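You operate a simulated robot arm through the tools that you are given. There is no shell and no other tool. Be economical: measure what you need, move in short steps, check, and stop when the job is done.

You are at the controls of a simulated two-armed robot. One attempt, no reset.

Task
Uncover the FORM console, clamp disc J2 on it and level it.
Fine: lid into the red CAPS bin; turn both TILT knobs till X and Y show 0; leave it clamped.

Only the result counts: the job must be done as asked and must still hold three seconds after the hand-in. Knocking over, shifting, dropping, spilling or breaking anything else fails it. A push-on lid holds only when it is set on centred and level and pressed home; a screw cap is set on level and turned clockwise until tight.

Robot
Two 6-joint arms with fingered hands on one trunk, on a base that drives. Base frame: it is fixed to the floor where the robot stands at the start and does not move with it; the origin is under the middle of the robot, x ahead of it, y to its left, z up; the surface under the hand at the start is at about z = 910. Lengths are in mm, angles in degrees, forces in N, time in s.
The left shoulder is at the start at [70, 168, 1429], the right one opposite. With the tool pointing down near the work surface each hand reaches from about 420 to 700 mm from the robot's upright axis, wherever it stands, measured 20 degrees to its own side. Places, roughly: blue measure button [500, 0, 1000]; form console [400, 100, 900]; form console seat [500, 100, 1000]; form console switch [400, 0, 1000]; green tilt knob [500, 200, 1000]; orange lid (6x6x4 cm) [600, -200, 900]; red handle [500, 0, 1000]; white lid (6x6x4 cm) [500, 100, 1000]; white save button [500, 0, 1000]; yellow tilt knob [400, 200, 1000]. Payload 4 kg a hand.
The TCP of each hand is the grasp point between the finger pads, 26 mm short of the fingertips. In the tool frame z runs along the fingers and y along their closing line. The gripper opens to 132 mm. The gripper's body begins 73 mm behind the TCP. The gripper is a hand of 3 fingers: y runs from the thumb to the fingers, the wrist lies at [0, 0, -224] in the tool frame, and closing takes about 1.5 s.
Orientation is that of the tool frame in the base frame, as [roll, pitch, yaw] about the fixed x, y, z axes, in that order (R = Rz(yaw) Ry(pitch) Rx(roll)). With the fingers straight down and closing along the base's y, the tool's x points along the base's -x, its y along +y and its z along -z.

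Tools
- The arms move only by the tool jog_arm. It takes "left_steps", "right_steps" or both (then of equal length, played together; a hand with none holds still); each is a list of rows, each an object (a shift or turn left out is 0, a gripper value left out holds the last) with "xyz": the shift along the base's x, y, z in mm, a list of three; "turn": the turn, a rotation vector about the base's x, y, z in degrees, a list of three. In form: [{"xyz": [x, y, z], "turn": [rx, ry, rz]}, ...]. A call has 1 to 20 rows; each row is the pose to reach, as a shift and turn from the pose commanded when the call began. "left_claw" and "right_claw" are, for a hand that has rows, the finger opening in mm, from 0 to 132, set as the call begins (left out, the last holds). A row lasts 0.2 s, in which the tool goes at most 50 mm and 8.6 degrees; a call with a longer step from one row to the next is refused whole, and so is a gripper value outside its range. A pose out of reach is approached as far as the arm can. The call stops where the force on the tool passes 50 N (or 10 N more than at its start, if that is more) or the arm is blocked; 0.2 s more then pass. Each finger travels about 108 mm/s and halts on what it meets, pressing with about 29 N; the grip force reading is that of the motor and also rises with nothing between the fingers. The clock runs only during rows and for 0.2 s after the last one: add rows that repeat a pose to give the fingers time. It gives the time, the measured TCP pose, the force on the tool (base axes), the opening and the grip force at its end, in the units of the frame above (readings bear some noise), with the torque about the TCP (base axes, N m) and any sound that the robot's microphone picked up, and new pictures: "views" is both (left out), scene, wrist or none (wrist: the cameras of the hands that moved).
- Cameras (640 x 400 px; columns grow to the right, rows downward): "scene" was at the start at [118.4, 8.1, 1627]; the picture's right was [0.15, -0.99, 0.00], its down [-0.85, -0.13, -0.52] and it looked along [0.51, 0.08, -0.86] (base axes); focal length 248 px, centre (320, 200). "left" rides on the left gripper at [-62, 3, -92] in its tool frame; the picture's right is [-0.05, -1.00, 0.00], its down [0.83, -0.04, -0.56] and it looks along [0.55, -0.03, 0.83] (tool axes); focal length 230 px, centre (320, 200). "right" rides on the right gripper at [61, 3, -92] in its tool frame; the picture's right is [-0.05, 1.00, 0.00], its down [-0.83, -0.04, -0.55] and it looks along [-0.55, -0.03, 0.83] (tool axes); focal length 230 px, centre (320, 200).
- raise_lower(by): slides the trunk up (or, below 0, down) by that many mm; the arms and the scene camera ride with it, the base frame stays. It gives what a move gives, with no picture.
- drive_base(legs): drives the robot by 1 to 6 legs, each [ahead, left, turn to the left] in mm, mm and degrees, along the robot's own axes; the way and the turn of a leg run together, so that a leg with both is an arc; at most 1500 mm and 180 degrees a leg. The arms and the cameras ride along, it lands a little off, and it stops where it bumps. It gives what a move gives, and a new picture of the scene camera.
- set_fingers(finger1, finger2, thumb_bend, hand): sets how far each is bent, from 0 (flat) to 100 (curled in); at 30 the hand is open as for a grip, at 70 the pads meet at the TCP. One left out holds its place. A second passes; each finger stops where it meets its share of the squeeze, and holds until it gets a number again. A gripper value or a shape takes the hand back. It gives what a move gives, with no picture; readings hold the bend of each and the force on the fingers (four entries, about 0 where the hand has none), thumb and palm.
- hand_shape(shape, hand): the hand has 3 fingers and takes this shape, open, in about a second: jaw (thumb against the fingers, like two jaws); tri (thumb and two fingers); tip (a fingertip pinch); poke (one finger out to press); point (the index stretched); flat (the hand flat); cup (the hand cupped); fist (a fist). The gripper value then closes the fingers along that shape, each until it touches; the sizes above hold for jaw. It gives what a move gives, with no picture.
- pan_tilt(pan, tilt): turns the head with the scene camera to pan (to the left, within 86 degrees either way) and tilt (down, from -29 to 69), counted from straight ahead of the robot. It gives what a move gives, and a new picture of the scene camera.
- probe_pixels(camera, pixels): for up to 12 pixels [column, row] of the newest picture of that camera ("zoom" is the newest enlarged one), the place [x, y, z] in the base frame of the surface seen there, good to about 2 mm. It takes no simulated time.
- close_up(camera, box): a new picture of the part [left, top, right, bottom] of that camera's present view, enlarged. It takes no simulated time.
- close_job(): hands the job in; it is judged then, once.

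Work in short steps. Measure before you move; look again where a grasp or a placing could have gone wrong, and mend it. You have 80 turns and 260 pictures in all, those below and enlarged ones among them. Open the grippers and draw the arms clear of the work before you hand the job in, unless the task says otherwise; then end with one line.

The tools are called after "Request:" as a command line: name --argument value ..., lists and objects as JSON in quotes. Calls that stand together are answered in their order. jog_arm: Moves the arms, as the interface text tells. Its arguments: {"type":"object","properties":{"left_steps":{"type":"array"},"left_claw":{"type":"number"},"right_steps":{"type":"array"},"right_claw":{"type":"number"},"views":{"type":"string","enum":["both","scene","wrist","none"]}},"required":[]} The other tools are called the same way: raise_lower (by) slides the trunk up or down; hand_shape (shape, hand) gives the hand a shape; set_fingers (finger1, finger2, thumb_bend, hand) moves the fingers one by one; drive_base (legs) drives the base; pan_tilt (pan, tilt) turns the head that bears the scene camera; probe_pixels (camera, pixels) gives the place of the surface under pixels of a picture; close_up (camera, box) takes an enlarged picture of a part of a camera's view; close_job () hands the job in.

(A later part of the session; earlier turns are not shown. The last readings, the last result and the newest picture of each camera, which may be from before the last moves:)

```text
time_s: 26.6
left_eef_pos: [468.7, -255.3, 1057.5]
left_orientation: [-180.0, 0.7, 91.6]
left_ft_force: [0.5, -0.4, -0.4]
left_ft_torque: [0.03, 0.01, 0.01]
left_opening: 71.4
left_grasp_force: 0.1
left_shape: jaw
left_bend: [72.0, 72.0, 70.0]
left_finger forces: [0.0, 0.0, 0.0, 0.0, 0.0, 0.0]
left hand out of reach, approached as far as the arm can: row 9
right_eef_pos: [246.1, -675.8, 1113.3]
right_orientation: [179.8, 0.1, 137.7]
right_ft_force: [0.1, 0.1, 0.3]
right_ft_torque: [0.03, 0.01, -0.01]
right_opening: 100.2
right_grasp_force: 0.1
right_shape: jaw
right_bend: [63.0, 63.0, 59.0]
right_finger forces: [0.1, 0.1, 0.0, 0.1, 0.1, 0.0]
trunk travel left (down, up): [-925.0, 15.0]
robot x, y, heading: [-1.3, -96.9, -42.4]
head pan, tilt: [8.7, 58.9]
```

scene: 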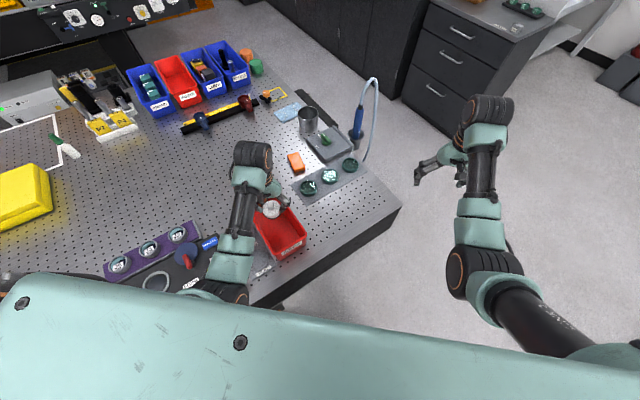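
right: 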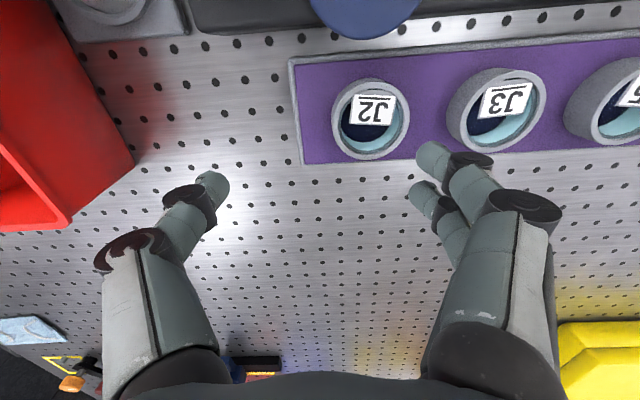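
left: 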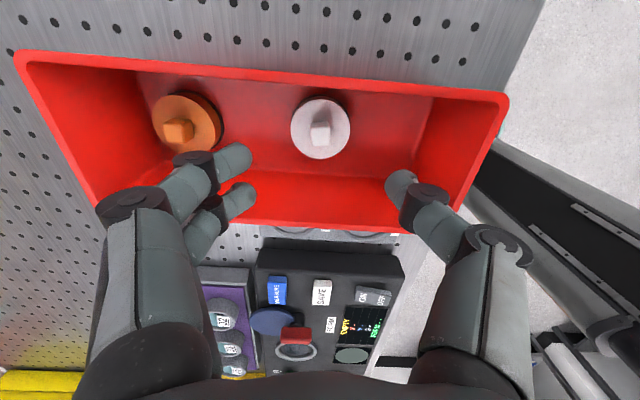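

Lid lies in the CAPS bin. Now restore the hand yaw, then turn the base back 42° left.

Request:
jog_arm --left_steps '[{"turn": [0, 0, 8]}, {"turn": [0, 0, 16]}, {"turn": [0, 0, 24]}, {"turn": [0, 0, 32]}, {"turn": [0, 0, 40]}, {"turn": [0, 0, 46]}, {"turn": [0, 0, 46]}]' --views "none"

Request:
drive_base --legs '[[0, 0, 42.2]]'

```text
time_s: 28.2
left_eef_pos: [467.9, -255.5, 1056.4]
left_orientation: [-180.0, 0.6, 137.7]
left_ft_force: [0.1, -0.4, 0.0]
left_ft_torque: [0.0, -0.03, 0.04]
left_opening: 71.3
left_grasp_force: 0.0
left_shape: jaw
left_bend: [72.0, 72.0, 70.0]
left_finger forces: [0.0, 0.0, 0.0, 0.0, 0.1, 0.0]
right_eef_pos: [246.6, -674.9, 1113.5]
right_orientation: [179.9, 0.0, 137.6]
right_ft_force: [-0.1, 0.1, 1.1]
right_ft_torque: [0.03, -0.02, 0.03]
right_opening: 100.3
right_grasp_force: 0.1
right_shape: jaw
right_bend: [63.0, 63.0, 59.0]
right_finger forces: [0.1, 0.0, 0.0, 0.1, 0.0, 0.0]
trunk travel left (down, up): [-925.0, 15.0]
robot x, y, heading: [-3.8, -99.8, -42.5]
head pan, tilt: [8.7, 58.9]
```

```text
time_s: 30.6
left_eef_pos: [453.7, 98.1, 1057.2]
left_orientation: [179.8, 0.5, 179.6]
left_ft_force: [0.7, -0.1, -0.3]
left_ft_torque: [-0.02, 0.04, 0.0]
left_opening: 71.3
left_grasp_force: 0.0
left_shape: jaw
left_bend: [72.0, 72.0, 70.0]
left_finger forces: [0.0, 0.1, 0.0, 0.0, 0.0, 0.1]
right_eef_pos: [569.1, -363.6, 1114.2]
right_orientation: [179.8, -0.1, 179.4]
right_ft_force: [-0.1, -0.5, 0.7]
right_ft_torque: [0.01, -0.01, -0.01]
right_opening: 100.3
right_grasp_force: 0.1
right_shape: jaw
right_bend: [63.0, 63.0, 59.0]
right_finger forces: [0.1, 0.0, 0.0, 0.0, 0.1, 0.1]
trunk travel left (down, up): [-925.0, 15.0]
robot x, y, heading: [3.4, -97.3, -0.4]
head pan, tilt: [8.7, 58.9]
```

scene: 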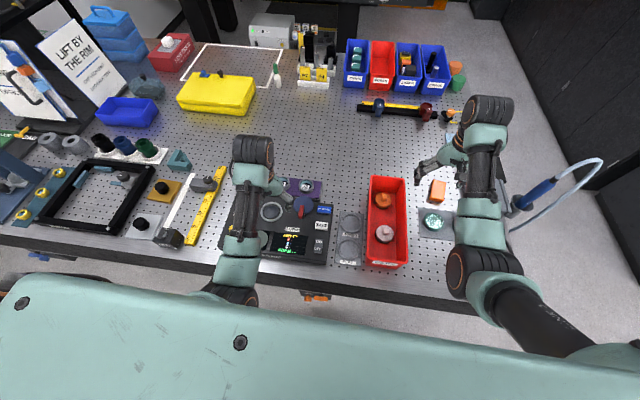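

Now move the left hand over J2 (≈594,25) and look.

Request:
jog_arm --left_claw 76 --left_steps '[{"xyz": [40, -20, 0]}, {"xyz": [80, -40, 0]}, {"xyz": [115, -60, 0]}, {"xyz": [140, -73, 0]}, {"xyz": [140, -73, -15]}, {"xyz": [140, -73, -15]}]' --views "wrist"

```text
time_s: 32.0
left_eef_pos: [592.6, 24.9, 1043.5]
left_orientation: [-179.9, 0.7, 179.4]
left_ft_force: [0.0, 0.0, 0.0]
left_ft_torque: [-0.01, -0.03, 0.03]
left_opening: 75.3
left_grasp_force: 0.1
left_shape: jaw
left_bend: [72.0, 72.0, 70.0]
left_finger forces: [0.0, 0.0, 0.0, 0.1, 0.0, 0.0]
right_eef_pos: [569.0, -362.4, 1114.3]
right_orientation: [179.9, 0.1, 179.6]
right_ft_force: [-0.5, -0.3, 0.2]
right_ft_torque: [0.01, 0.02, -0.01]
right_opening: 100.1
right_grasp_force: 0.1
right_shape: jaw
right_bend: [63.0, 63.0, 59.0]
right_finger forces: [0.0, 0.0, 0.0, 0.0, 0.0, 0.0]
trunk travel left (down, up): [-925.0, 15.0]
robot x, y, heading: [-0.0, -100.2, -0.4]
head pan, tilt: [8.7, 58.9]
```

left: 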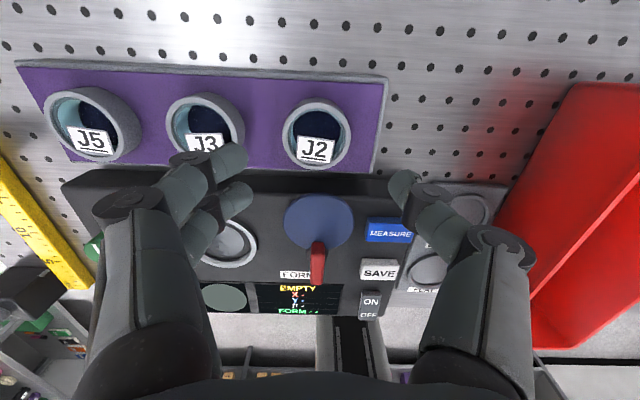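

Ring appears at ~(317,134). Measuring its rim.

Request:
probe_pixels --camera "left" --pixels '[[318, 99], [318, 167], [284, 132], [350, 132], [295, 108], [341, 110], [318, 125], [300, 125], [285, 140], [351, 140]]'

Request:
close_up --camera "left" --box '[180, 70, 420, 290]'

```text
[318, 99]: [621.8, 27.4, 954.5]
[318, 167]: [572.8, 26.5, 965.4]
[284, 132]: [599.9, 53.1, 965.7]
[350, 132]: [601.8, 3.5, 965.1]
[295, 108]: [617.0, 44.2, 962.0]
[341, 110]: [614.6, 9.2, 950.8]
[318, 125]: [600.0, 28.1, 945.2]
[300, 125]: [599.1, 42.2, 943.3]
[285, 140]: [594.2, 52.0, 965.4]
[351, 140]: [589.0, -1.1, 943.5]
```

```text
1.82 times, centred on (300, 180) of left
```

zoom: 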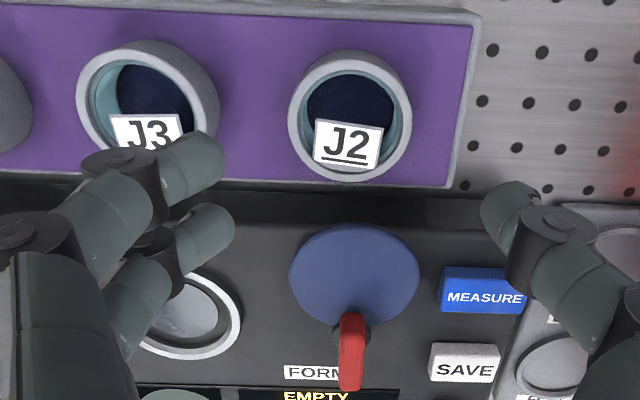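

J2 ring: centre ≈(598,28), OD≈51, top 965. Descend to TCP z≈973 (tips ~4 mm above the tray).

Request:
jog_arm --left_steps '[{"xyz": [5.5, 3, 0]}, {"xyz": [5.5, 3, -25]}, {"xyz": [5.5, 3, -50]}, {"xyz": [5.5, 3, -50]}]' --views "wrist"

```text
time_s: 33.0
left_eef_pos: [597.9, 27.1, 991.9]
left_orientation: [-179.9, 0.5, 179.5]
left_ft_force: [0.2, -0.1, -0.3]
left_ft_torque: [-0.01, -0.01, 0.0]
left_opening: 75.6
left_grasp_force: 0.2
left_shape: jaw
left_bend: [72.0, 72.0, 70.0]
left_finger forces: [0.1, 0.1, 0.1, 0.1, 0.0, 0.0]
right_eef_pos: [568.0, -363.4, 1113.6]
right_orientation: [-180.0, 0.0, 179.5]
right_ft_force: [-0.5, 0.4, 0.3]
right_ft_torque: [-0.01, -0.04, 0.0]
right_opening: 100.1
right_grasp_force: 0.1
right_shape: jaw
right_bend: [63.0, 63.0, 59.0]
right_finger forces: [0.0, 0.0, 0.0, 0.0, 0.0, 0.1]
trunk travel left (down, up): [-925.0, 15.0]
robot x, y, heading: [1.4, -98.0, -0.6]
head pan, tilt: [8.7, 58.9]
```

left: 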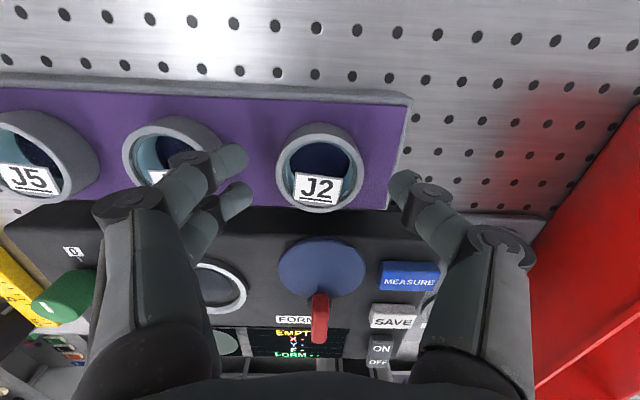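

Aligned. Descend the rest and close.

Request:
jog_arm --left_steps '[{"xyz": [2, 1, -10]}, {"xyz": [2, 1, -19]}, {"xyz": [2, 1, -19]}]' --views "wrist"

Request:
jog_arm --left_claw 36 --left_steps '[{}, {}, {}, {}, {}, {}]' --views "wrist"

```text
time_s: 33.8
left_eef_pos: [600.5, 28.2, 972.5]
left_orientation: [-179.9, 0.6, 179.5]
left_ft_force: [0.0, -1.4, 1.4]
left_ft_torque: [0.05, 0.01, 0.03]
left_opening: 74.6
left_grasp_force: 0.0
left_shape: jaw
left_bend: [72.0, 72.0, 70.0]
left_finger forces: [0.0, 1.7, 0.1, 0.0, 0.0, 0.1]
right_eef_pos: [569.3, -362.5, 1112.2]
right_orientation: [179.9, 0.1, 179.6]
right_ft_force: [0.6, -0.8, -0.3]
right_ft_torque: [-0.04, 0.02, 0.04]
right_opening: 100.3
right_grasp_force: 0.1
right_shape: jaw
right_bend: [63.0, 63.0, 59.0]
right_finger forces: [0.0, 0.1, 0.0, 0.0, 0.0, 0.0]
trunk travel left (down, up): [-925.0, 15.0]
robot x, y, heading: [-1.6, -97.0, -0.7]
head pan, tilt: [8.7, 58.9]
```

left: 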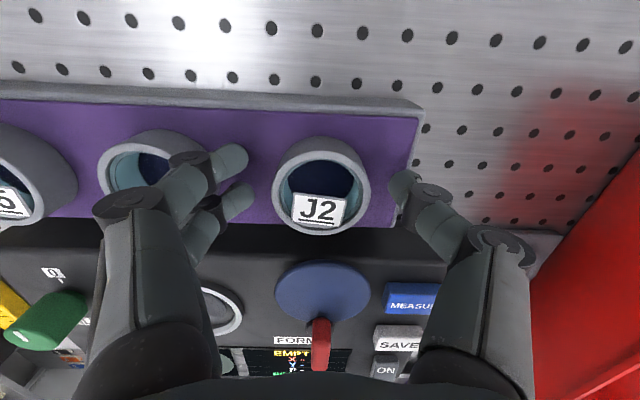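

```text
time_s: 35.2
left_eef_pos: [601.1, 28.9, 972.6]
left_orientation: [-179.8, 0.6, 179.5]
left_ft_force: [-0.6, 0.0, -0.9]
left_ft_torque: [0.01, 0.02, 0.01]
left_opening: 42.1
left_grasp_force: 28.9
left_shape: jaw
left_bend: [74.0, 74.0, 70.0]
left_finger forces: [11.8, 13.5, 0.0, 0.0, 26.2, 0.0]
right_eef_pos: [569.4, -363.0, 1113.9]
right_orientation: [179.9, 0.0, 179.5]
right_ft_force: [-0.1, 0.0, -0.1]
right_ft_torque: [-0.02, -0.02, 0.03]
right_opening: 100.1
right_grasp_force: 0.0
right_shape: jaw
right_bend: [63.0, 63.0, 59.0]
right_finger forces: [0.0, 0.0, 0.1, 0.0, 0.1, 0.1]
trunk travel left (down, up): [-925.0, 15.0]
robot x, y, heading: [1.9, -93.9, -0.5]
head pan, tilt: [8.7, 58.9]
```

left: 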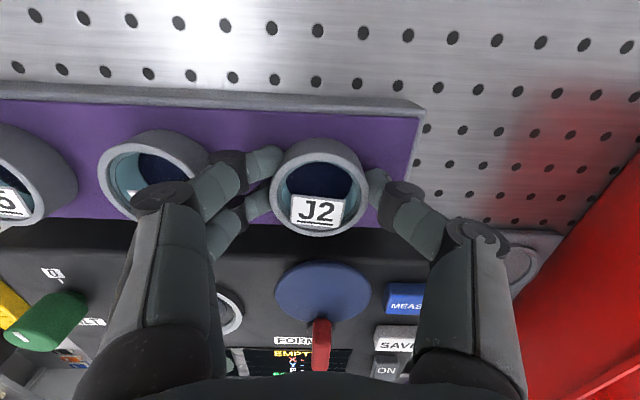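

Firm grip on J2. Lift straight up.

Request:
jog_arm --left_steps '[{"xyz": [0, 0, 8]}, {"xyz": [0, 0, 25]}, {"xyz": [0, 0, 50]}, {"xyz": [0, 0, 75]}, {"xyz": [0, 0, 75]}]'

```text
time_s: 36.4
left_eef_pos: [601.1, 29.1, 1048.4]
left_orientation: [-180.0, 0.6, 179.5]
left_ft_force: [0.0, 0.2, -0.3]
left_ft_torque: [-0.04, -0.01, 0.02]
left_opening: 42.1
left_grasp_force: 28.9
left_shape: jaw
left_bend: [74.0, 74.0, 70.0]
left_finger forces: [12.0, 13.6, 0.0, 0.0, 26.2, 0.0]
right_eef_pos: [567.9, -362.9, 1113.7]
right_orientation: [179.8, 0.0, 179.4]
right_ft_force: [-0.3, 0.1, 0.2]
right_ft_torque: [0.03, 0.0, 0.02]
right_opening: 100.3
right_grasp_force: 0.0
right_shape: jaw
right_bend: [63.0, 63.0, 59.0]
right_finger forces: [0.0, 0.0, 0.0, 0.0, 0.0, 0.0]
trunk travel left (down, up): [-925.0, 15.0]
robot x, y, heading: [0.4, -96.1, -0.4]
head pan, tilt: [8.7, 58.9]
```

scene: 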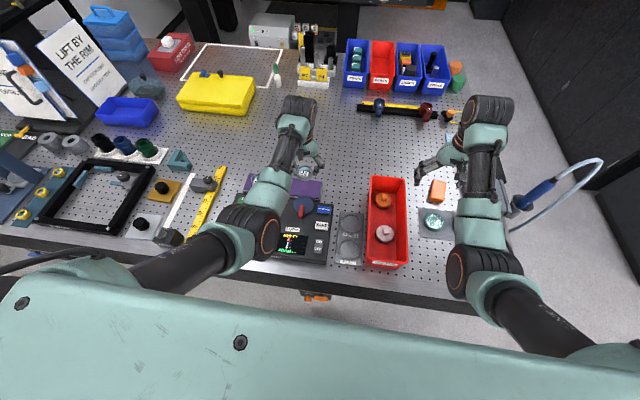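
left: 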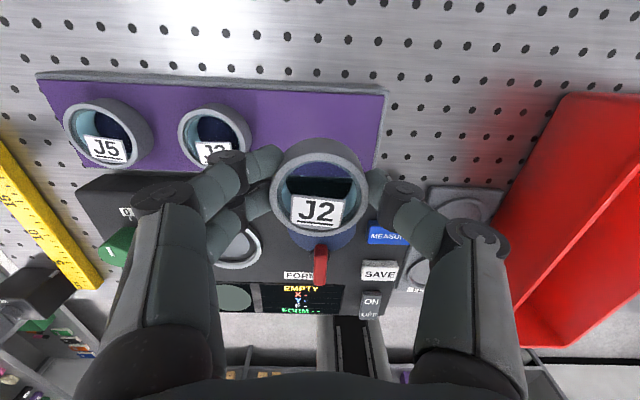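

J2 is lifted. I measure ring rim relative to TCP, and the bare seat.

Request:
probe_pixels --camera "left" --pixels '[[320, 142], [320, 236], [276, 180], [362, 180], [320, 146], [215, 262], [250, 230], [257, 252], [235, 265], [240, 250]]'

Request:
probe_pixels --camera "scene" --pixels '[[304, 172], [304, 166], [304, 178], [297, 171], [311, 171]]'

```text
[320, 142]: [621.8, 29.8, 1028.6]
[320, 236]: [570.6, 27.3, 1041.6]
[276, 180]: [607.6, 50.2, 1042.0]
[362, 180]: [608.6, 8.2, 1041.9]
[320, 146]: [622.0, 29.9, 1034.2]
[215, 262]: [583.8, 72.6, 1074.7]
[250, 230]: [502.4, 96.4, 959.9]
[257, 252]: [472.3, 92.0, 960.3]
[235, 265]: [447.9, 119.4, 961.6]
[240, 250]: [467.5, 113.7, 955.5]
```

```text
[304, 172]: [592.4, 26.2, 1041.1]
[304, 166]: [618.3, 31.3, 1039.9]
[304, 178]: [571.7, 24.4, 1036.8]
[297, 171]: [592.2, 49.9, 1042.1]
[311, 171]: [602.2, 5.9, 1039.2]
```

Ring centre is ≈4 mm behind TCP in x. I move to just ahead of the seat to measure the seat accurately before placing.

Request:
jog_arm --left_steps '[{"xyz": [0, 45, 0]}, {"xyz": [-15, 90, 0]}, {"xyz": [-20, 95, 0]}, {"xyz": [-20, 95, 0]}]' --views "wrist"

Request:
close_up --camera "left" --box '[220, 130, 440, 300]'

```text
time_s: 37.4
left_eef_pos: [581.8, 123.3, 1048.9]
left_orientation: [179.9, 0.7, 179.5]
left_ft_force: [-0.4, 0.6, -1.1]
left_ft_torque: [-0.02, -0.01, 0.02]
left_opening: 41.9
left_grasp_force: 29.2
left_shape: jaw
left_bend: [74.0, 74.0, 70.0]
left_finger forces: [12.2, 13.9, 0.1, 0.0, 26.3, 0.1]
right_eef_pos: [570.1, -363.8, 1113.6]
right_orientation: [180.0, 0.1, 179.5]
right_ft_force: [-0.5, 0.5, 0.2]
right_ft_torque: [-0.01, 0.0, -0.01]
right_opening: 100.2
right_grasp_force: 0.1
right_shape: jaw
right_bend: [63.0, 63.0, 59.0]
right_finger forces: [0.0, 0.0, 0.1, 0.1, 0.1, 0.0]
trunk travel left (down, up): [-925.0, 15.0]
robot x, y, heading: [2.5, -99.4, -0.3]
head pan, tilt: [8.7, 58.9]
```

left: 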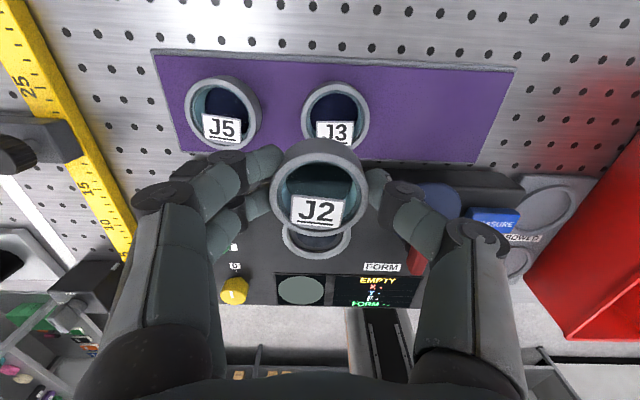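

```text
2.35 times, centred on (330, 215) of left
```

zoom: 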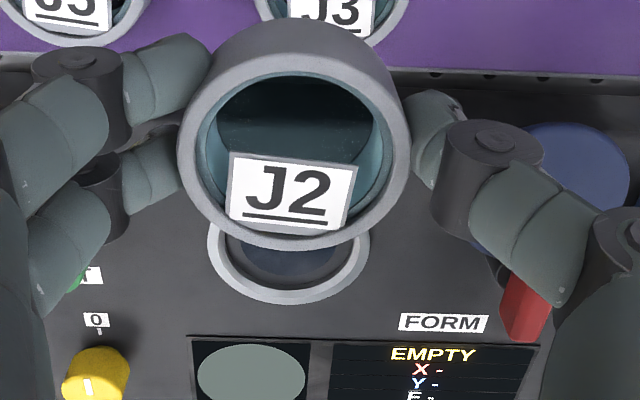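

Request:
probe_pixels --camera "zoom" --pixels '[[290, 303], [290, 288], [290, 270], [213, 250], [222, 250], [366, 250], [357, 250], [235, 285], [345, 285], [232, 262], [350, 262]]'

```text
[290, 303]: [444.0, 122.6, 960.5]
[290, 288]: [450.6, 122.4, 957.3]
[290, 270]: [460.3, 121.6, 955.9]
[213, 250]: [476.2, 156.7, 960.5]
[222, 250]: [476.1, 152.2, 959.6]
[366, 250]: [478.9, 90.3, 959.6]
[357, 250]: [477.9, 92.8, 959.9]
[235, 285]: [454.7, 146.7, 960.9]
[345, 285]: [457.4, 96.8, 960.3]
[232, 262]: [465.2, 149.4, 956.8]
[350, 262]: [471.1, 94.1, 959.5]
```

Seat: ring centre ≈(479,123), recess floor z≈956, ring top 960. I move over it and lower to ~6 mm above.

Request:
jog_arm --left_steps '[{"xyz": [-40, 0, 0]}, {"xyz": [-80, 0, 0]}, {"xyz": [-98, 0, 0]}, {"xyz": [-98, 0, -20]}, {"xyz": [-98, 0, -40]}, {"xyz": [-98, 0, -54]}, {"xyz": [-98, 0, -54]}]' --views "wrist"

Request:
probe_pixels --camera "left" --pixels '[[320, 145], [320, 236], [276, 180], [362, 180], [280, 240], [360, 240], [320, 250]]'

```text
time_s: 39.0
left_eef_pos: [484.2, 124.9, 994.6]
left_orientation: [-180.0, 0.5, 179.5]
left_ft_force: [-0.1, -0.5, -0.6]
left_ft_torque: [0.0, 0.06, 0.0]
left_opening: 42.0
left_grasp_force: 28.6
left_shape: jaw
left_bend: [74.0, 74.0, 70.0]
left_finger forces: [12.3, 13.7, 0.0, 0.1, 26.2, 0.0]
right_eef_pos: [568.4, -362.9, 1112.9]
right_orientation: [179.8, 0.0, 179.5]
right_ft_force: [-0.1, 0.4, -0.5]
right_ft_torque: [-0.01, 0.02, -0.01]
right_opening: 100.3
right_grasp_force: 0.0
right_shape: jaw
right_bend: [63.0, 63.0, 59.0]
right_finger forces: [0.0, 0.1, 0.1, 0.0, 0.1, 0.1]
trunk travel left (down, up): [-925.0, 15.0]
robot x, y, heading: [0.7, -98.2, -0.3]
head pan, tilt: [8.7, 58.9]
```

left: 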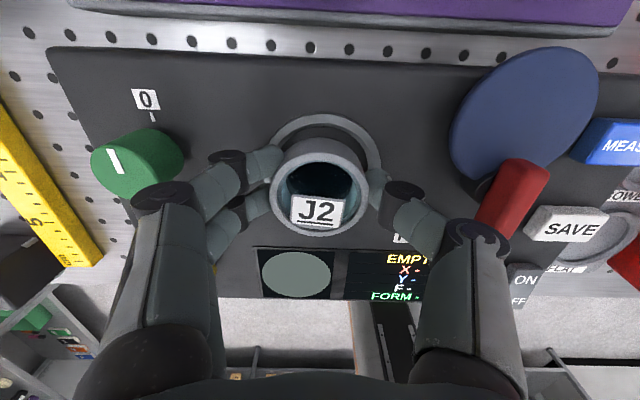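

```text
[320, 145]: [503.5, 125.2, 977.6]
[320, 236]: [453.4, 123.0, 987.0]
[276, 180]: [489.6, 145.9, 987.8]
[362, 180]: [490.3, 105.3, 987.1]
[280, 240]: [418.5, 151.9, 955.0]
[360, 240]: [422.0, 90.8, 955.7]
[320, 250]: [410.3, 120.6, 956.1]
```

Ring is centred in x (479); the seat arc looks ~2–3 mm towards −y. I correct by −2 and lower gently until contact.

Request:
jog_arm --left_steps '[{"xyz": [0, -2, 0]}, {"xyz": [0, -2, -3]}, {"xyz": [0, -2, -5]}, {"xyz": [0, -2, -7]}, {"xyz": [0, -2, -9]}]' --views "wrist"

```text
time_s: 40.2
left_eef_pos: [483.8, 121.1, 986.6]
left_orientation: [180.0, 0.9, 179.5]
left_ft_force: [-0.2, -2.4, 7.8]
left_ft_torque: [0.15, 0.02, 0.0]
left_opening: 42.2
left_grasp_force: 29.1
left_shape: jaw
left_bend: [74.0, 74.0, 70.0]
left_finger forces: [16.4, 20.1, 0.1, 0.0, 29.3, 0.0]
right_eef_pos: [568.7, -363.7, 1114.9]
right_orientation: [179.9, 0.1, 179.5]
right_ft_force: [0.2, 0.6, -0.3]
right_ft_torque: [-0.01, 0.0, 0.03]
right_opening: 100.1
right_grasp_force: 0.2
right_shape: jaw
right_bend: [63.0, 63.0, 59.0]
right_finger forces: [0.1, 0.0, 0.0, 0.0, 0.0, 0.1]
trunk travel left (down, up): [-925.0, 15.0]
robot x, y, heading: [1.9, -99.3, -0.2]
head pan, tilt: [8.7, 58.9]
```

left: 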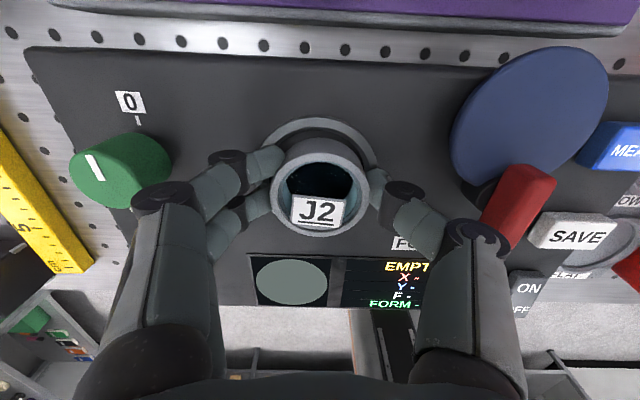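

Contact at TCP 986.6 (≈ expected seated height). Check display and rim height.

Request:
close_up --camera "left" --box '[240, 100, 440, 310]'

Request:
probe_pixels --camera "left" --pixels '[[276, 180], [362, 180], [320, 234], [320, 137], [270, 160], [374, 160], [320, 120]]'

```text
1.90 times, centred on (340, 205) of left
```

zoom: 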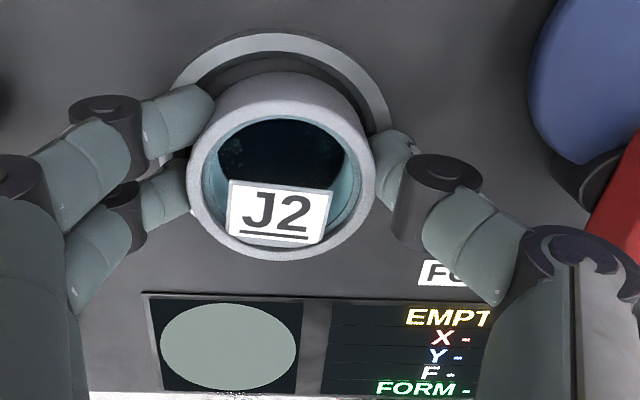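

```text
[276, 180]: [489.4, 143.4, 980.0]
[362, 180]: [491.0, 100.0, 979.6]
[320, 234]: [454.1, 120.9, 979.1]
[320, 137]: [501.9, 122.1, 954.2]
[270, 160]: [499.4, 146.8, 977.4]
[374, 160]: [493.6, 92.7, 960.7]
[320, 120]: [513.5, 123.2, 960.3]
```

Rim z≈979.5, level, inside the seat recess. Release and check.

Request:
jog_arm --left_claw 72 --left_steps '[{}, {}, {}, {"xyz": [0, 0, 10]}, {"xyz": [0, 0, 35]}, {"xyz": [0, 0, 60]}, {"xyz": [0, 0, 60]}]' --views "wrist"

Request:
close_up --camera "left" --box '[220, 60, 520, 280]'

```text
time_s: 41.8
left_eef_pos: [482.0, 122.8, 1044.7]
left_orientation: [-180.0, 0.7, 179.5]
left_ft_force: [-0.7, -0.6, 1.1]
left_ft_torque: [-0.01, 0.01, 0.03]
left_opening: 71.1
left_grasp_force: 0.1
left_shape: jaw
left_bend: [72.0, 72.0, 70.0]
left_finger forces: [0.0, 0.1, 0.0, 0.0, 0.1, 0.1]
right_eef_pos: [568.8, -361.4, 1113.1]
right_orientation: [179.9, 0.0, 179.5]
right_ft_force: [0.6, -0.6, -0.6]
right_ft_torque: [-0.01, 0.03, 0.0]
right_opening: 100.1
right_grasp_force: 0.0
right_shape: jaw
right_bend: [63.0, 63.0, 59.0]
right_finger forces: [0.0, 0.0, 0.1, 0.0, 0.0, 0.0]
trunk travel left (down, up): [-925.0, 15.0]
robot x, y, heading: [0.7, -98.2, -0.4]
head pan, tilt: [8.7, 58.9]
```

left: 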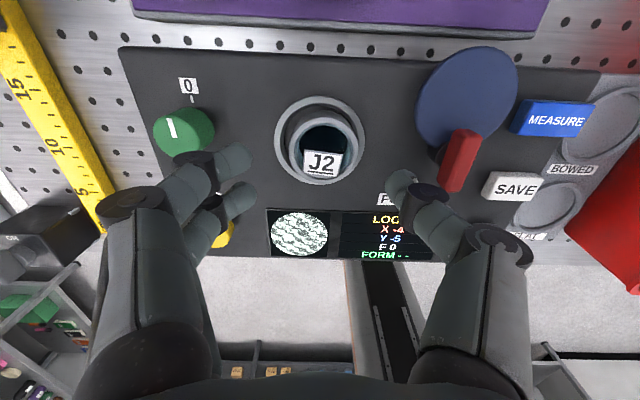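

```text
1.82 times, centred on (370, 170) of left
```

zoom: 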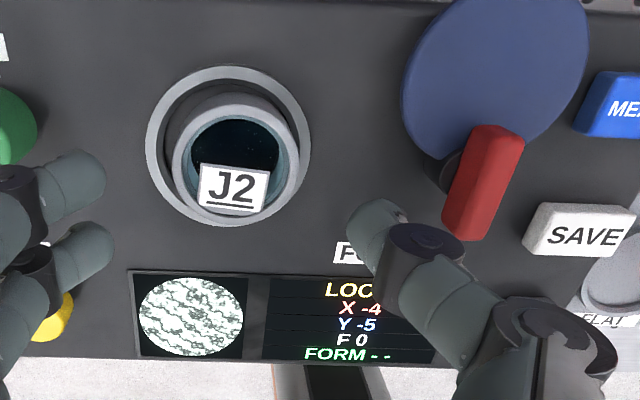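

Display now shows "LOO(SE), X −4, Y −5, F 0". Now I inspect the clamp handle; move the left hand ahead of it so the wrist camera sees it clearly.

Request:
jog_arm --left_steps '[{"xyz": [40, -30, 0]}, {"xyz": [70, -70, 0]}, {"xyz": [90, -95, 0]}, {"xyz": [90, -95, 0]}]' --views "wrist"

Request:
close_up --camera "left" --box '[200, 110, 440, 290]'

Request:
probe_pixels --camera "zoom" --pixels '[[320, 120], [320, 250], [320, 300], [290, 290], [345, 290], [290, 230], [350, 230], [320, 200], [320, 330], [335, 270], [250, 180], [400, 180]]'

```text
time_s: 42.8
left_eef_pos: [574.1, 28.3, 1044.7]
left_orientation: [-179.8, 0.7, 179.4]
left_ft_force: [-0.5, 0.3, 0.7]
left_ft_torque: [-0.03, -0.01, -0.02]
left_opening: 71.7
left_grasp_force: 0.1
left_shape: jaw
left_bend: [72.0, 72.0, 70.0]
left_finger forces: [0.0, 0.1, 0.1, 0.0, 0.0, 0.1]
right_eef_pos: [568.2, -362.4, 1112.9]
right_orientation: [179.9, 0.0, 179.6]
right_ft_force: [-0.7, 0.5, 0.2]
right_ft_torque: [0.01, 0.0, 0.0]
right_opening: 100.2
right_grasp_force: 0.0
right_shape: jaw
right_bend: [63.0, 63.0, 59.0]
right_finger forces: [0.1, 0.0, 0.0, 0.0, 0.0, 0.1]
trunk travel left (down, up): [-925.0, 15.0]
robot x, y, heading: [1.7, -100.2, -0.4]
head pan, tilt: [8.7, 58.9]
```

left: 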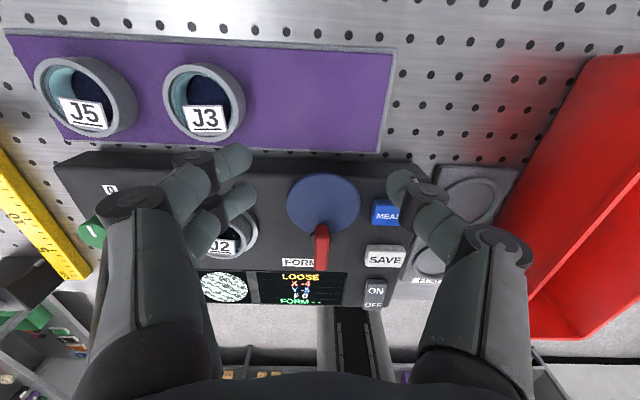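

```text
2.22 times, centred on (320, 200) of left
```

zoom: 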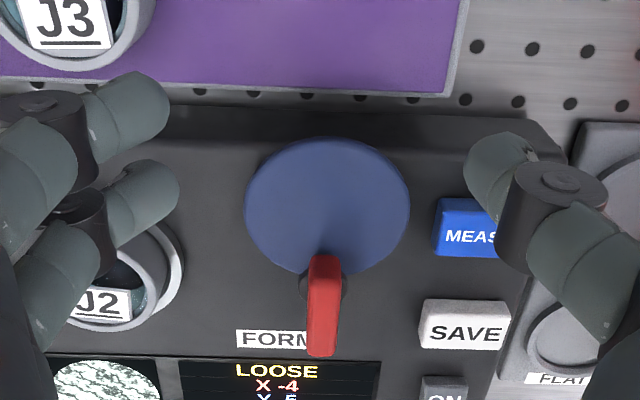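

```text
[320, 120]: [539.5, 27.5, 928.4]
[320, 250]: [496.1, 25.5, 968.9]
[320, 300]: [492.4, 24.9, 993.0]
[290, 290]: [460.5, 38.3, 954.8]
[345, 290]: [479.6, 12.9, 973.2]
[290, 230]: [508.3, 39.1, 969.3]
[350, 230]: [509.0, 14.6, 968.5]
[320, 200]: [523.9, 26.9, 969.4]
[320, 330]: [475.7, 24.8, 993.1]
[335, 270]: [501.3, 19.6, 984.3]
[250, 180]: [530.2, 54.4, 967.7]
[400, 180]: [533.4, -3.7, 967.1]
```

"LOOSE" reads clearly. The red bar (x≈460–505, y≈25, z 984–993) sits on a post near (483,25) with the eccentric blue plate ahead; turning it 90° CCW swings the plate to the seat. I go above the bar.

Request:
jog_arm --left_claw 46 --left_steps '[{"xyz": [-40, -2, 0]}, {"xyz": [-80, -3, 0]}, {"xyz": [-91, -3.5, 0]}, {"xyz": [-91, -3.5, -15]}, {"xyz": [-91, -3.5, -15]}]' --views "wrist"

Request:
close_up --camera "left" --box '[200, 70, 440, 250]'

Request:
probe_pixels --camera "left" --pixels '[[320, 145], [320, 160], [320, 180], [320, 190], [310, 170], [330, 170], [300, 150], [340, 150]]'

```text
time_s: 43.5
left_eef_pos: [560.2, 81.6, 1115.9]
left_orientation: [174.2, 10.5, -178.9]
left_ft_force: [-0.1, 0.0, 0.4]
left_ft_torque: [-0.03, -0.02, 0.0]
left_opening: 46.2
left_grasp_force: 0.1
left_shape: jaw
left_bend: [73.0, 73.0, 70.0]
left_finger forces: [0.0, 0.0, 0.0, 0.0, 0.0, 0.0]
right_eef_pos: [569.3, -362.9, 1112.5]
right_orientation: [179.9, 0.0, 179.5]
right_ft_force: [-0.6, -0.1, -0.8]
right_ft_torque: [-0.03, 0.01, 0.0]
right_opening: 100.3
right_grasp_force: 0.0
right_shape: jaw
right_bend: [63.0, 63.0, 59.0]
right_finger forces: [0.0, 0.0, 0.0, 0.0, 0.1, 0.0]
trunk travel left (down, up): [-925.0, 15.0]
robot x, y, heading: [-1.8, -98.2, -0.4]
head pan, tilt: [8.7, 58.9]
stopped in row 3 (left hand): the arm was blocked; the commanded pose is now the measured one
```

left: 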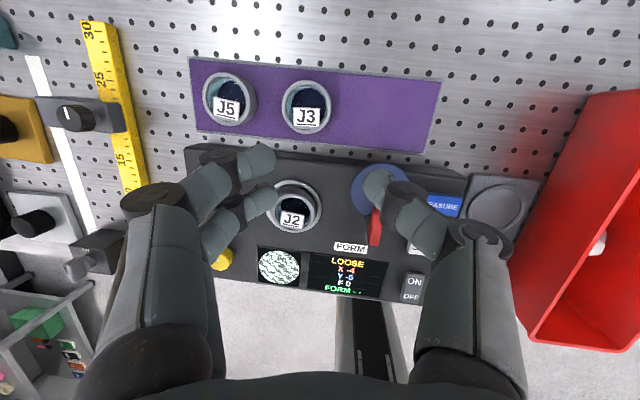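

```text
2.22 times, centred on (320, 160) of left
```

zoom: 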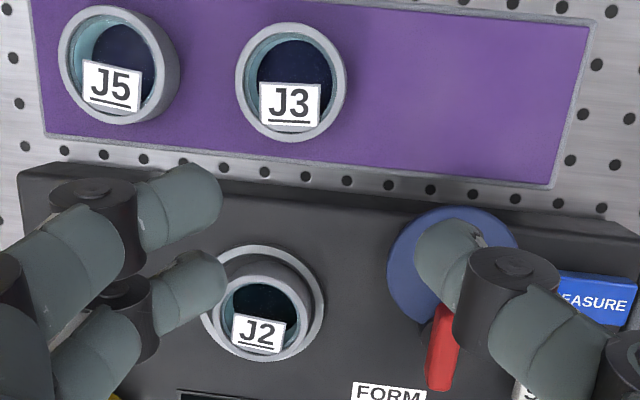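

```text
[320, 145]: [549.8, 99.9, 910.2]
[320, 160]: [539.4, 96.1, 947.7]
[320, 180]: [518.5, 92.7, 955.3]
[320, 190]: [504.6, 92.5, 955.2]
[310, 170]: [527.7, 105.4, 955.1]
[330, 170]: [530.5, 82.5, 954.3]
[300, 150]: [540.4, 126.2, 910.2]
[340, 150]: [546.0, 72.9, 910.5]
```

The arm hit its inner limit and stopped, tilted up; nothing was touched (J2 and handle unchanged). I back the base up 50 and shift right 70 to put the handle in comfortable reach, and straighten the hand.

Request:
drive_base --legs '[[-50, -70, 0.3]]'

Request:
jog_arm --left_steps '[{"turn": [-3, 5.2, 0]}, {"turn": [-6, 10.3, 0]}, {"xyz": [0, 0, -20], "turn": [-6, 10.3, 0]}, {"xyz": [0, 0, -50], "turn": [-6, 10.3, 0]}, {"xyz": [0, 0, -70], "turn": [-6, 10.3, 0]}, {"xyz": [0, 0, -70], "turn": [-6, 10.3, 0]}]' --views "wrist"

```text
time_s: 44.6
left_eef_pos: [513.4, 21.0, 1112.9]
left_orientation: [174.4, 10.5, -178.3]
left_ft_force: [0.2, 1.5, -0.5]
left_ft_torque: [-0.04, 0.02, -0.01]
left_opening: 46.1
left_grasp_force: 0.1
left_shape: jaw
left_bend: [73.0, 73.0, 70.0]
left_finger forces: [0.0, 0.0, 0.0, 0.0, 0.0, 0.0]
right_eef_pos: [524.6, -422.7, 1113.5]
right_orientation: [-180.0, -0.1, 180.0]
right_ft_force: [-0.2, 0.2, 0.8]
right_ft_torque: [-0.04, 0.03, 0.01]
right_opening: 99.8
right_grasp_force: 0.1
right_shape: jaw
right_bend: [63.0, 63.0, 59.0]
right_finger forces: [0.1, 0.0, 0.0, 0.1, 0.0, 0.0]
trunk travel left (down, up): [-925.0, 15.0]
robot x, y, heading: [-48.7, -170.8, 0.2]
head pan, tilt: [8.7, 58.9]
```

scene: 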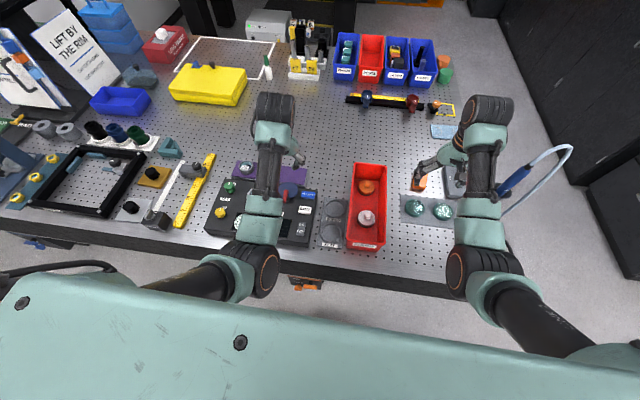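

```text
time_s: 46.0
left_eef_pos: [508.4, 16.7, 1046.9]
left_orientation: [179.9, 0.2, -177.9]
left_ft_force: [-1.0, -0.4, -0.2]
left_ft_torque: [0.0, 0.03, -0.01]
left_opening: 46.1
left_grasp_force: 0.1
left_shape: jaw
left_bend: [73.0, 73.0, 70.0]
left_finger forces: [0.1, 0.0, 0.1, 0.0, 0.0, 0.0]
left hand out of reach, approached as far as the arm can: row 2
right_eef_pos: [520.7, -427.5, 1113.2]
right_orientation: [179.9, 0.1, -180.0]
right_ft_force: [0.0, 0.1, 0.5]
right_ft_torque: [0.02, 0.01, 0.03]
right_opening: 100.3
right_grasp_force: 0.1
right_shape: jaw
right_bend: [63.0, 63.0, 59.0]
right_finger forces: [0.1, 0.1, 0.0, 0.0, 0.0, 0.1]
trunk travel left (down, up): [-925.0, 15.0]
robot x, y, heading: [-48.2, -161.2, -0.0]
head pan, tilt: [8.7, 58.9]
```

left: 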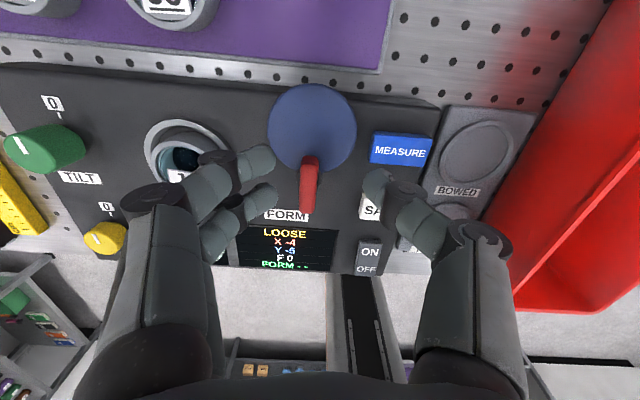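

Hand is level again. Move above the bar and measure it.

Request:
jog_arm --left_steps '[{"xyz": [-15, 5, 0]}, {"xyz": [-25, 8.5, 0]}, {"xyz": [-25, 8.5, -15]}, {"xyz": [-25, 8.5, -15]}]' --views "wrist"

Request:
close_up --camera "left" --box '[200, 70, 440, 250]'

Request:
probe_pixels --camera "left" --pixels '[[320, 145], [320, 155], [320, 165], [320, 175], [320, 185], [308, 170], [332, 170], [300, 150], [340, 150]]'

```text
time_s: 47.0
left_eef_pos: [485.6, 25.5, 1031.7]
left_orientation: [179.9, 0.1, -178.0]
left_ft_force: [-0.5, 0.2, -0.5]
left_ft_torque: [0.05, 0.03, 0.03]
left_opening: 46.3
left_grasp_force: 0.0
left_shape: jaw
left_bend: [73.0, 73.0, 70.0]
left_finger forces: [0.0, 0.0, 0.1, 0.0, 0.0, 0.1]
right_eef_pos: [521.1, -427.6, 1113.0]
right_orientation: [179.8, 0.0, -180.0]
right_ft_force: [0.2, -0.3, -0.2]
right_ft_torque: [-0.01, -0.02, 0.0]
right_opening: 100.2
right_grasp_force: 0.1
right_shape: jaw
right_bend: [63.0, 63.0, 59.0]
right_finger forces: [0.0, 0.1, 0.1, 0.0, 0.1, 0.0]
trunk travel left (down, up): [-925.0, 15.0]
robot x, y, heading: [-47.4, -165.9, -0.1]
head pan, tilt: [8.7, 58.9]
```

left: 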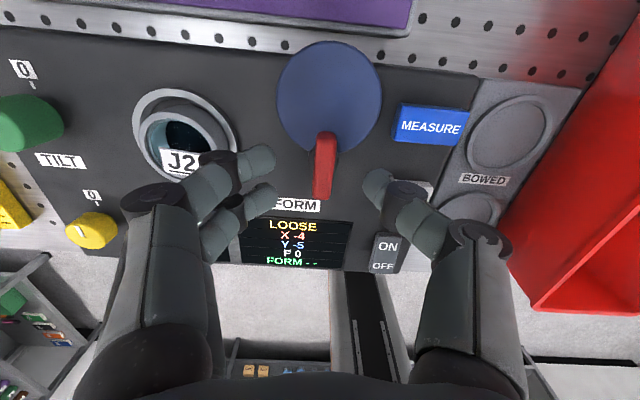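

```text
2.22 times, centred on (320, 160) of left
```

zoom: 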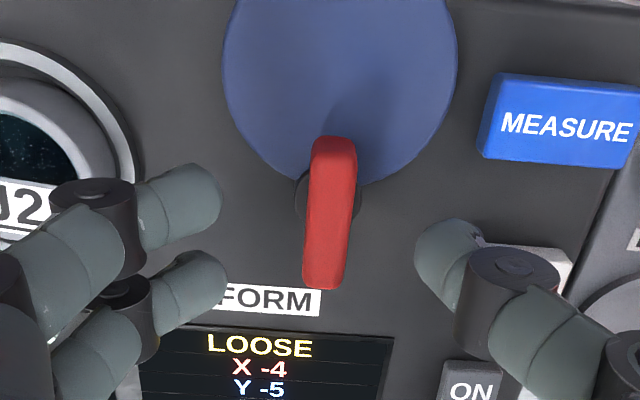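

```text
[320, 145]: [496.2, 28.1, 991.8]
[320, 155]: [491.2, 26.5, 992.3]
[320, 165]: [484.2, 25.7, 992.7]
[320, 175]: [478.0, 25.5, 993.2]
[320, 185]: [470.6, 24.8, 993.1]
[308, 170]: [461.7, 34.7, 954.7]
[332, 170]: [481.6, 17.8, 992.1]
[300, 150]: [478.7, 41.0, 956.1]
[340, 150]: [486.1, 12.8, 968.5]
```

Bar runs (500,28)→(460,24), pivot ≈(489,26). Descend with tips at ~z 973, hand turned 5° to match the bar, and grip.

Request:
jog_arm --left_steps '[{"xyz": [-1, 0.5, -15], "turn": [0, 0, 5]}, {"xyz": [-1, 0.5, -33], "turn": [0, 0, 5]}, {"xyz": [-1, 0.5, -33], "turn": [0, 0, 5]}]' --views "none"

Request:
jog_arm --left_claw 2 --left_steps '[{}, {}, {}, {}, {}, {}]' --views "wrist"

```text
time_s: 47.8
left_eef_pos: [482.9, 25.8, 997.5]
left_orientation: [180.0, 0.2, -172.9]
left_ft_force: [0.0, -0.5, -0.1]
left_ft_torque: [0.05, 0.01, 0.01]
left_opening: 46.3
left_grasp_force: 0.0
left_shape: jaw
left_bend: [73.0, 73.0, 70.0]
left_finger forces: [0.1, 0.1, 0.0, 0.1, 0.0, 0.1]
right_eef_pos: [521.2, -427.3, 1113.6]
right_orientation: [179.8, 0.1, 180.0]
right_ft_force: [0.1, -0.1, 0.3]
right_ft_torque: [-0.02, -0.02, 0.01]
right_opening: 100.1
right_grasp_force: 0.1
right_shape: jaw
right_bend: [63.0, 63.0, 59.0]
right_finger forces: [0.0, 0.1, 0.1, 0.1, 0.1, 0.0]
trunk travel left (down, up): [-925.0, 15.0]
robot x, y, heading: [-46.6, -171.3, -0.4]
head pan, tilt: [8.7, 58.9]
```

```text
time_s: 49.2
left_eef_pos: [483.7, 26.6, 996.9]
left_orientation: [-180.0, 0.1, -173.0]
left_ft_force: [-0.7, 0.0, -2.4]
left_ft_torque: [0.05, 0.01, -0.01]
left_opening: 7.9
left_grasp_force: 29.0
left_shape: jaw
left_bend: [70.0, 71.0, 70.0]
left_finger forces: [13.0, 12.4, 0.1, 0.0, 25.8, 0.1]
right_eef_pos: [522.3, -427.9, 1112.6]
right_orientation: [-180.0, 0.0, -179.9]
right_ft_force: [-0.5, 0.6, 0.1]
right_ft_torque: [-0.04, 0.0, -0.02]
right_opening: 100.0
right_grasp_force: 0.0
right_shape: jaw
right_bend: [63.0, 63.0, 59.0]
right_finger forces: [0.0, 0.0, 0.0, 0.1, 0.1, 0.1]
trunk travel left (down, up): [-925.0, 15.0]
robot x, y, heading: [-52.7, -165.9, -0.3]
head pan, tilt: [8.7, 58.9]
```

left: 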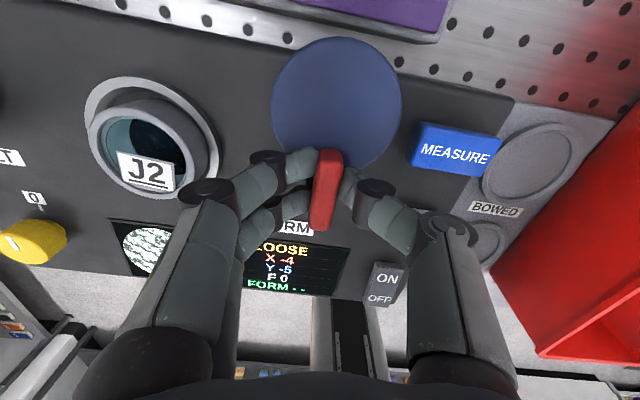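

Gripped. Test turn +16° CCW about the pivot, watching torque and display.

Request:
jog_arm --left_steps '[{"xyz": [0, -0.7, 0], "turn": [0, 0, 8]}, {"xyz": [0.2, -1.5, 0], "turn": [0, 0, 16]}, {"xyz": [0.2, -1.5, 0], "turn": [0, 0, 16]}]' --views "wrist"

```text
time_s: 50.0
left_eef_pos: [483.1, 26.4, 997.9]
left_orientation: [179.9, 0.1, -156.8]
left_ft_force: [-3.2, 4.6, -3.2]
left_ft_torque: [0.14, 0.09, -0.06]
left_opening: 7.2
left_grasp_force: 28.9
left_shape: jaw
left_bend: [70.0, 71.0, 70.0]
left_finger forces: [15.6, 15.2, 0.1, 0.0, 24.6, 0.0]
right_eef_pos: [520.5, -427.1, 1113.3]
right_orientation: [179.9, 0.2, -179.9]
right_ft_force: [-0.4, -0.2, 0.3]
right_ft_torque: [-0.01, 0.01, 0.01]
right_opening: 100.3
right_grasp_force: 0.0
right_shape: jaw
right_bend: [63.0, 63.0, 59.0]
right_finger forces: [0.1, 0.0, 0.0, 0.0, 0.0, 0.0]
trunk travel left (down, up): [-925.0, 15.0]
robot x, y, heading: [-45.7, -168.4, 0.1]
head pan, tilt: [8.7, 58.9]
```

left: 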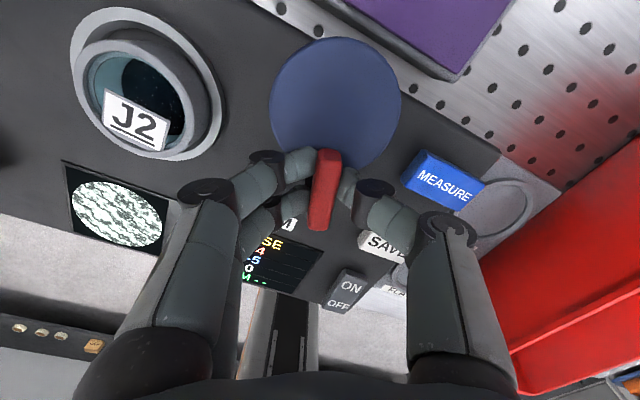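

The bar and plate turn freely, with the pivot close to the TCP. Continue 48° about TCP.

Request:
jog_arm --left_steps '[{"xyz": [0, 1, 0], "turn": [0, 0, 8]}, {"xyz": [0.3, 1, 0], "turn": [0, 0, 16]}, {"xyz": [0.5, 0.5, 0], "turn": [0, 0, 24]}, {"xyz": [1, 0, 0], "turn": [0, 0, 32]}, {"xyz": [1, 0, 0], "turn": [0, 0, 40]}, {"xyz": [1, 0, 0], "turn": [0, 0, 48]}, {"xyz": [1, 0, 0], "turn": [0, 0, 48]}]' --views "both"

```text
time_s: 51.6
left_eef_pos: [481.4, 26.1, 997.8]
left_orientation: [179.9, 0.1, -108.8]
left_ft_force: [-15.5, 7.3, -7.0]
left_ft_torque: [0.21, 0.39, -0.08]
left_opening: 6.9
left_grasp_force: 29.3
left_shape: jaw
left_bend: [69.0, 71.0, 70.0]
left_finger forces: [18.3, 18.1, 0.1, 0.0, 19.3, 0.0]
right_eef_pos: [519.1, -425.8, 1115.2]
right_orientation: [180.0, 0.2, -179.9]
right_ft_force: [0.2, -0.7, -0.1]
right_ft_torque: [0.0, 0.03, 0.01]
right_opening: 100.6
right_grasp_force: 0.0
right_shape: jaw
right_bend: [63.0, 63.0, 59.0]
right_finger forces: [0.0, 0.0, 0.0, 0.0, 0.0, 0.1]
trunk travel left (down, up): [-925.0, 15.0]
robot x, y, heading: [-50.1, -169.5, -0.1]
head pan, tilt: [8.7, 58.9]
```

scene: 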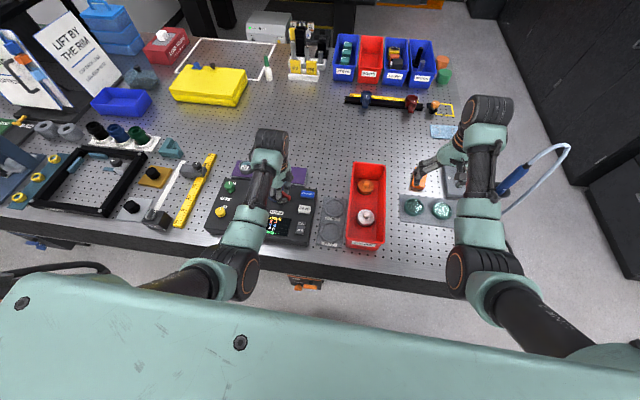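
left: 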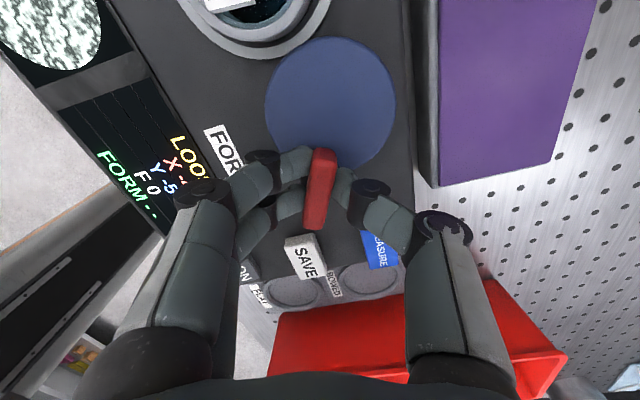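

Still turning; lateral force shows the pivot at ≈(483,24). Continue to ~92° total with a small relief shift.

Request:
jog_arm --left_steps '[{"xyz": [-3, -0.5, 0], "turn": [0, 0, 4]}, {"xyz": [-4, -0.8, 0], "turn": [0, 0, 12]}, {"xyz": [-4, -0.8, 0], "turn": [0, 0, 20]}, {"xyz": [-4, -0.8, 0], "turn": [0, 0, 28]}, {"xyz": [-4, -0.8, 0], "turn": [0, 0, 28]}]' --views "wrist"

Request:
close_up --camera "left" --box '[0, 0, 440, 275]'

```text
time_s: 52.8
left_eef_pos: [478.9, 26.5, 999.4]
left_orientation: [179.9, 0.2, -98.5]
left_ft_force: [3.4, -7.7, -25.0]
left_ft_torque: [-0.12, 0.06, -0.05]
left_opening: 5.4
left_grasp_force: 28.4
left_shape: jaw
left_bend: [69.0, 70.0, 70.0]
left_finger forces: [10.8, 10.4, 0.1, 0.1, 26.6, 0.0]
left hand out of reach, approached as far as the arm can: row 2, 3, 4, 5
right_eef_pos: [524.4, -428.4, 1111.3]
right_orientation: [179.8, -0.1, 179.9]
right_ft_force: [-0.4, -0.2, 0.2]
right_ft_torque: [0.0, 0.03, -0.03]
right_opening: 100.2
right_grasp_force: 0.1
right_shape: jaw
right_bend: [63.0, 63.0, 59.0]
right_finger forces: [0.1, 0.0, 0.0, 0.0, 0.0, 0.0]
trunk travel left (down, up): [-925.0, 15.0]
robot x, y, heading: [-49.0, -168.0, -0.1]
head pan, tilt: [8.7, 58.9]
```

left: 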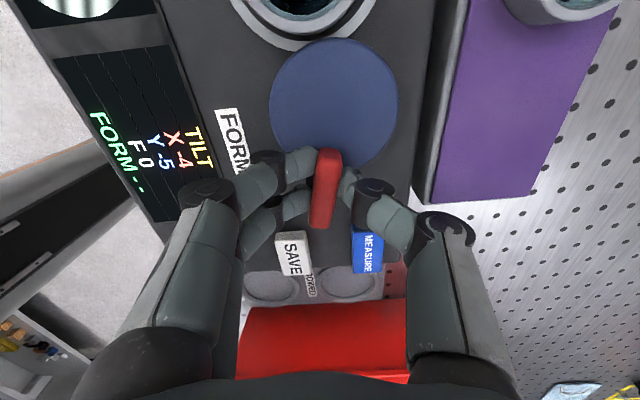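

```text
1.45 times, centred on (220, 138) of left
```

zoom: 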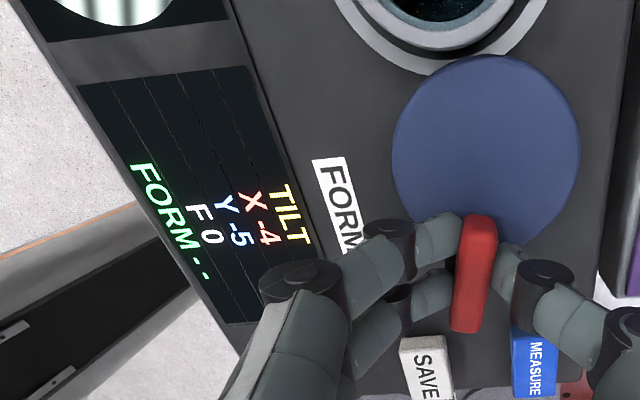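

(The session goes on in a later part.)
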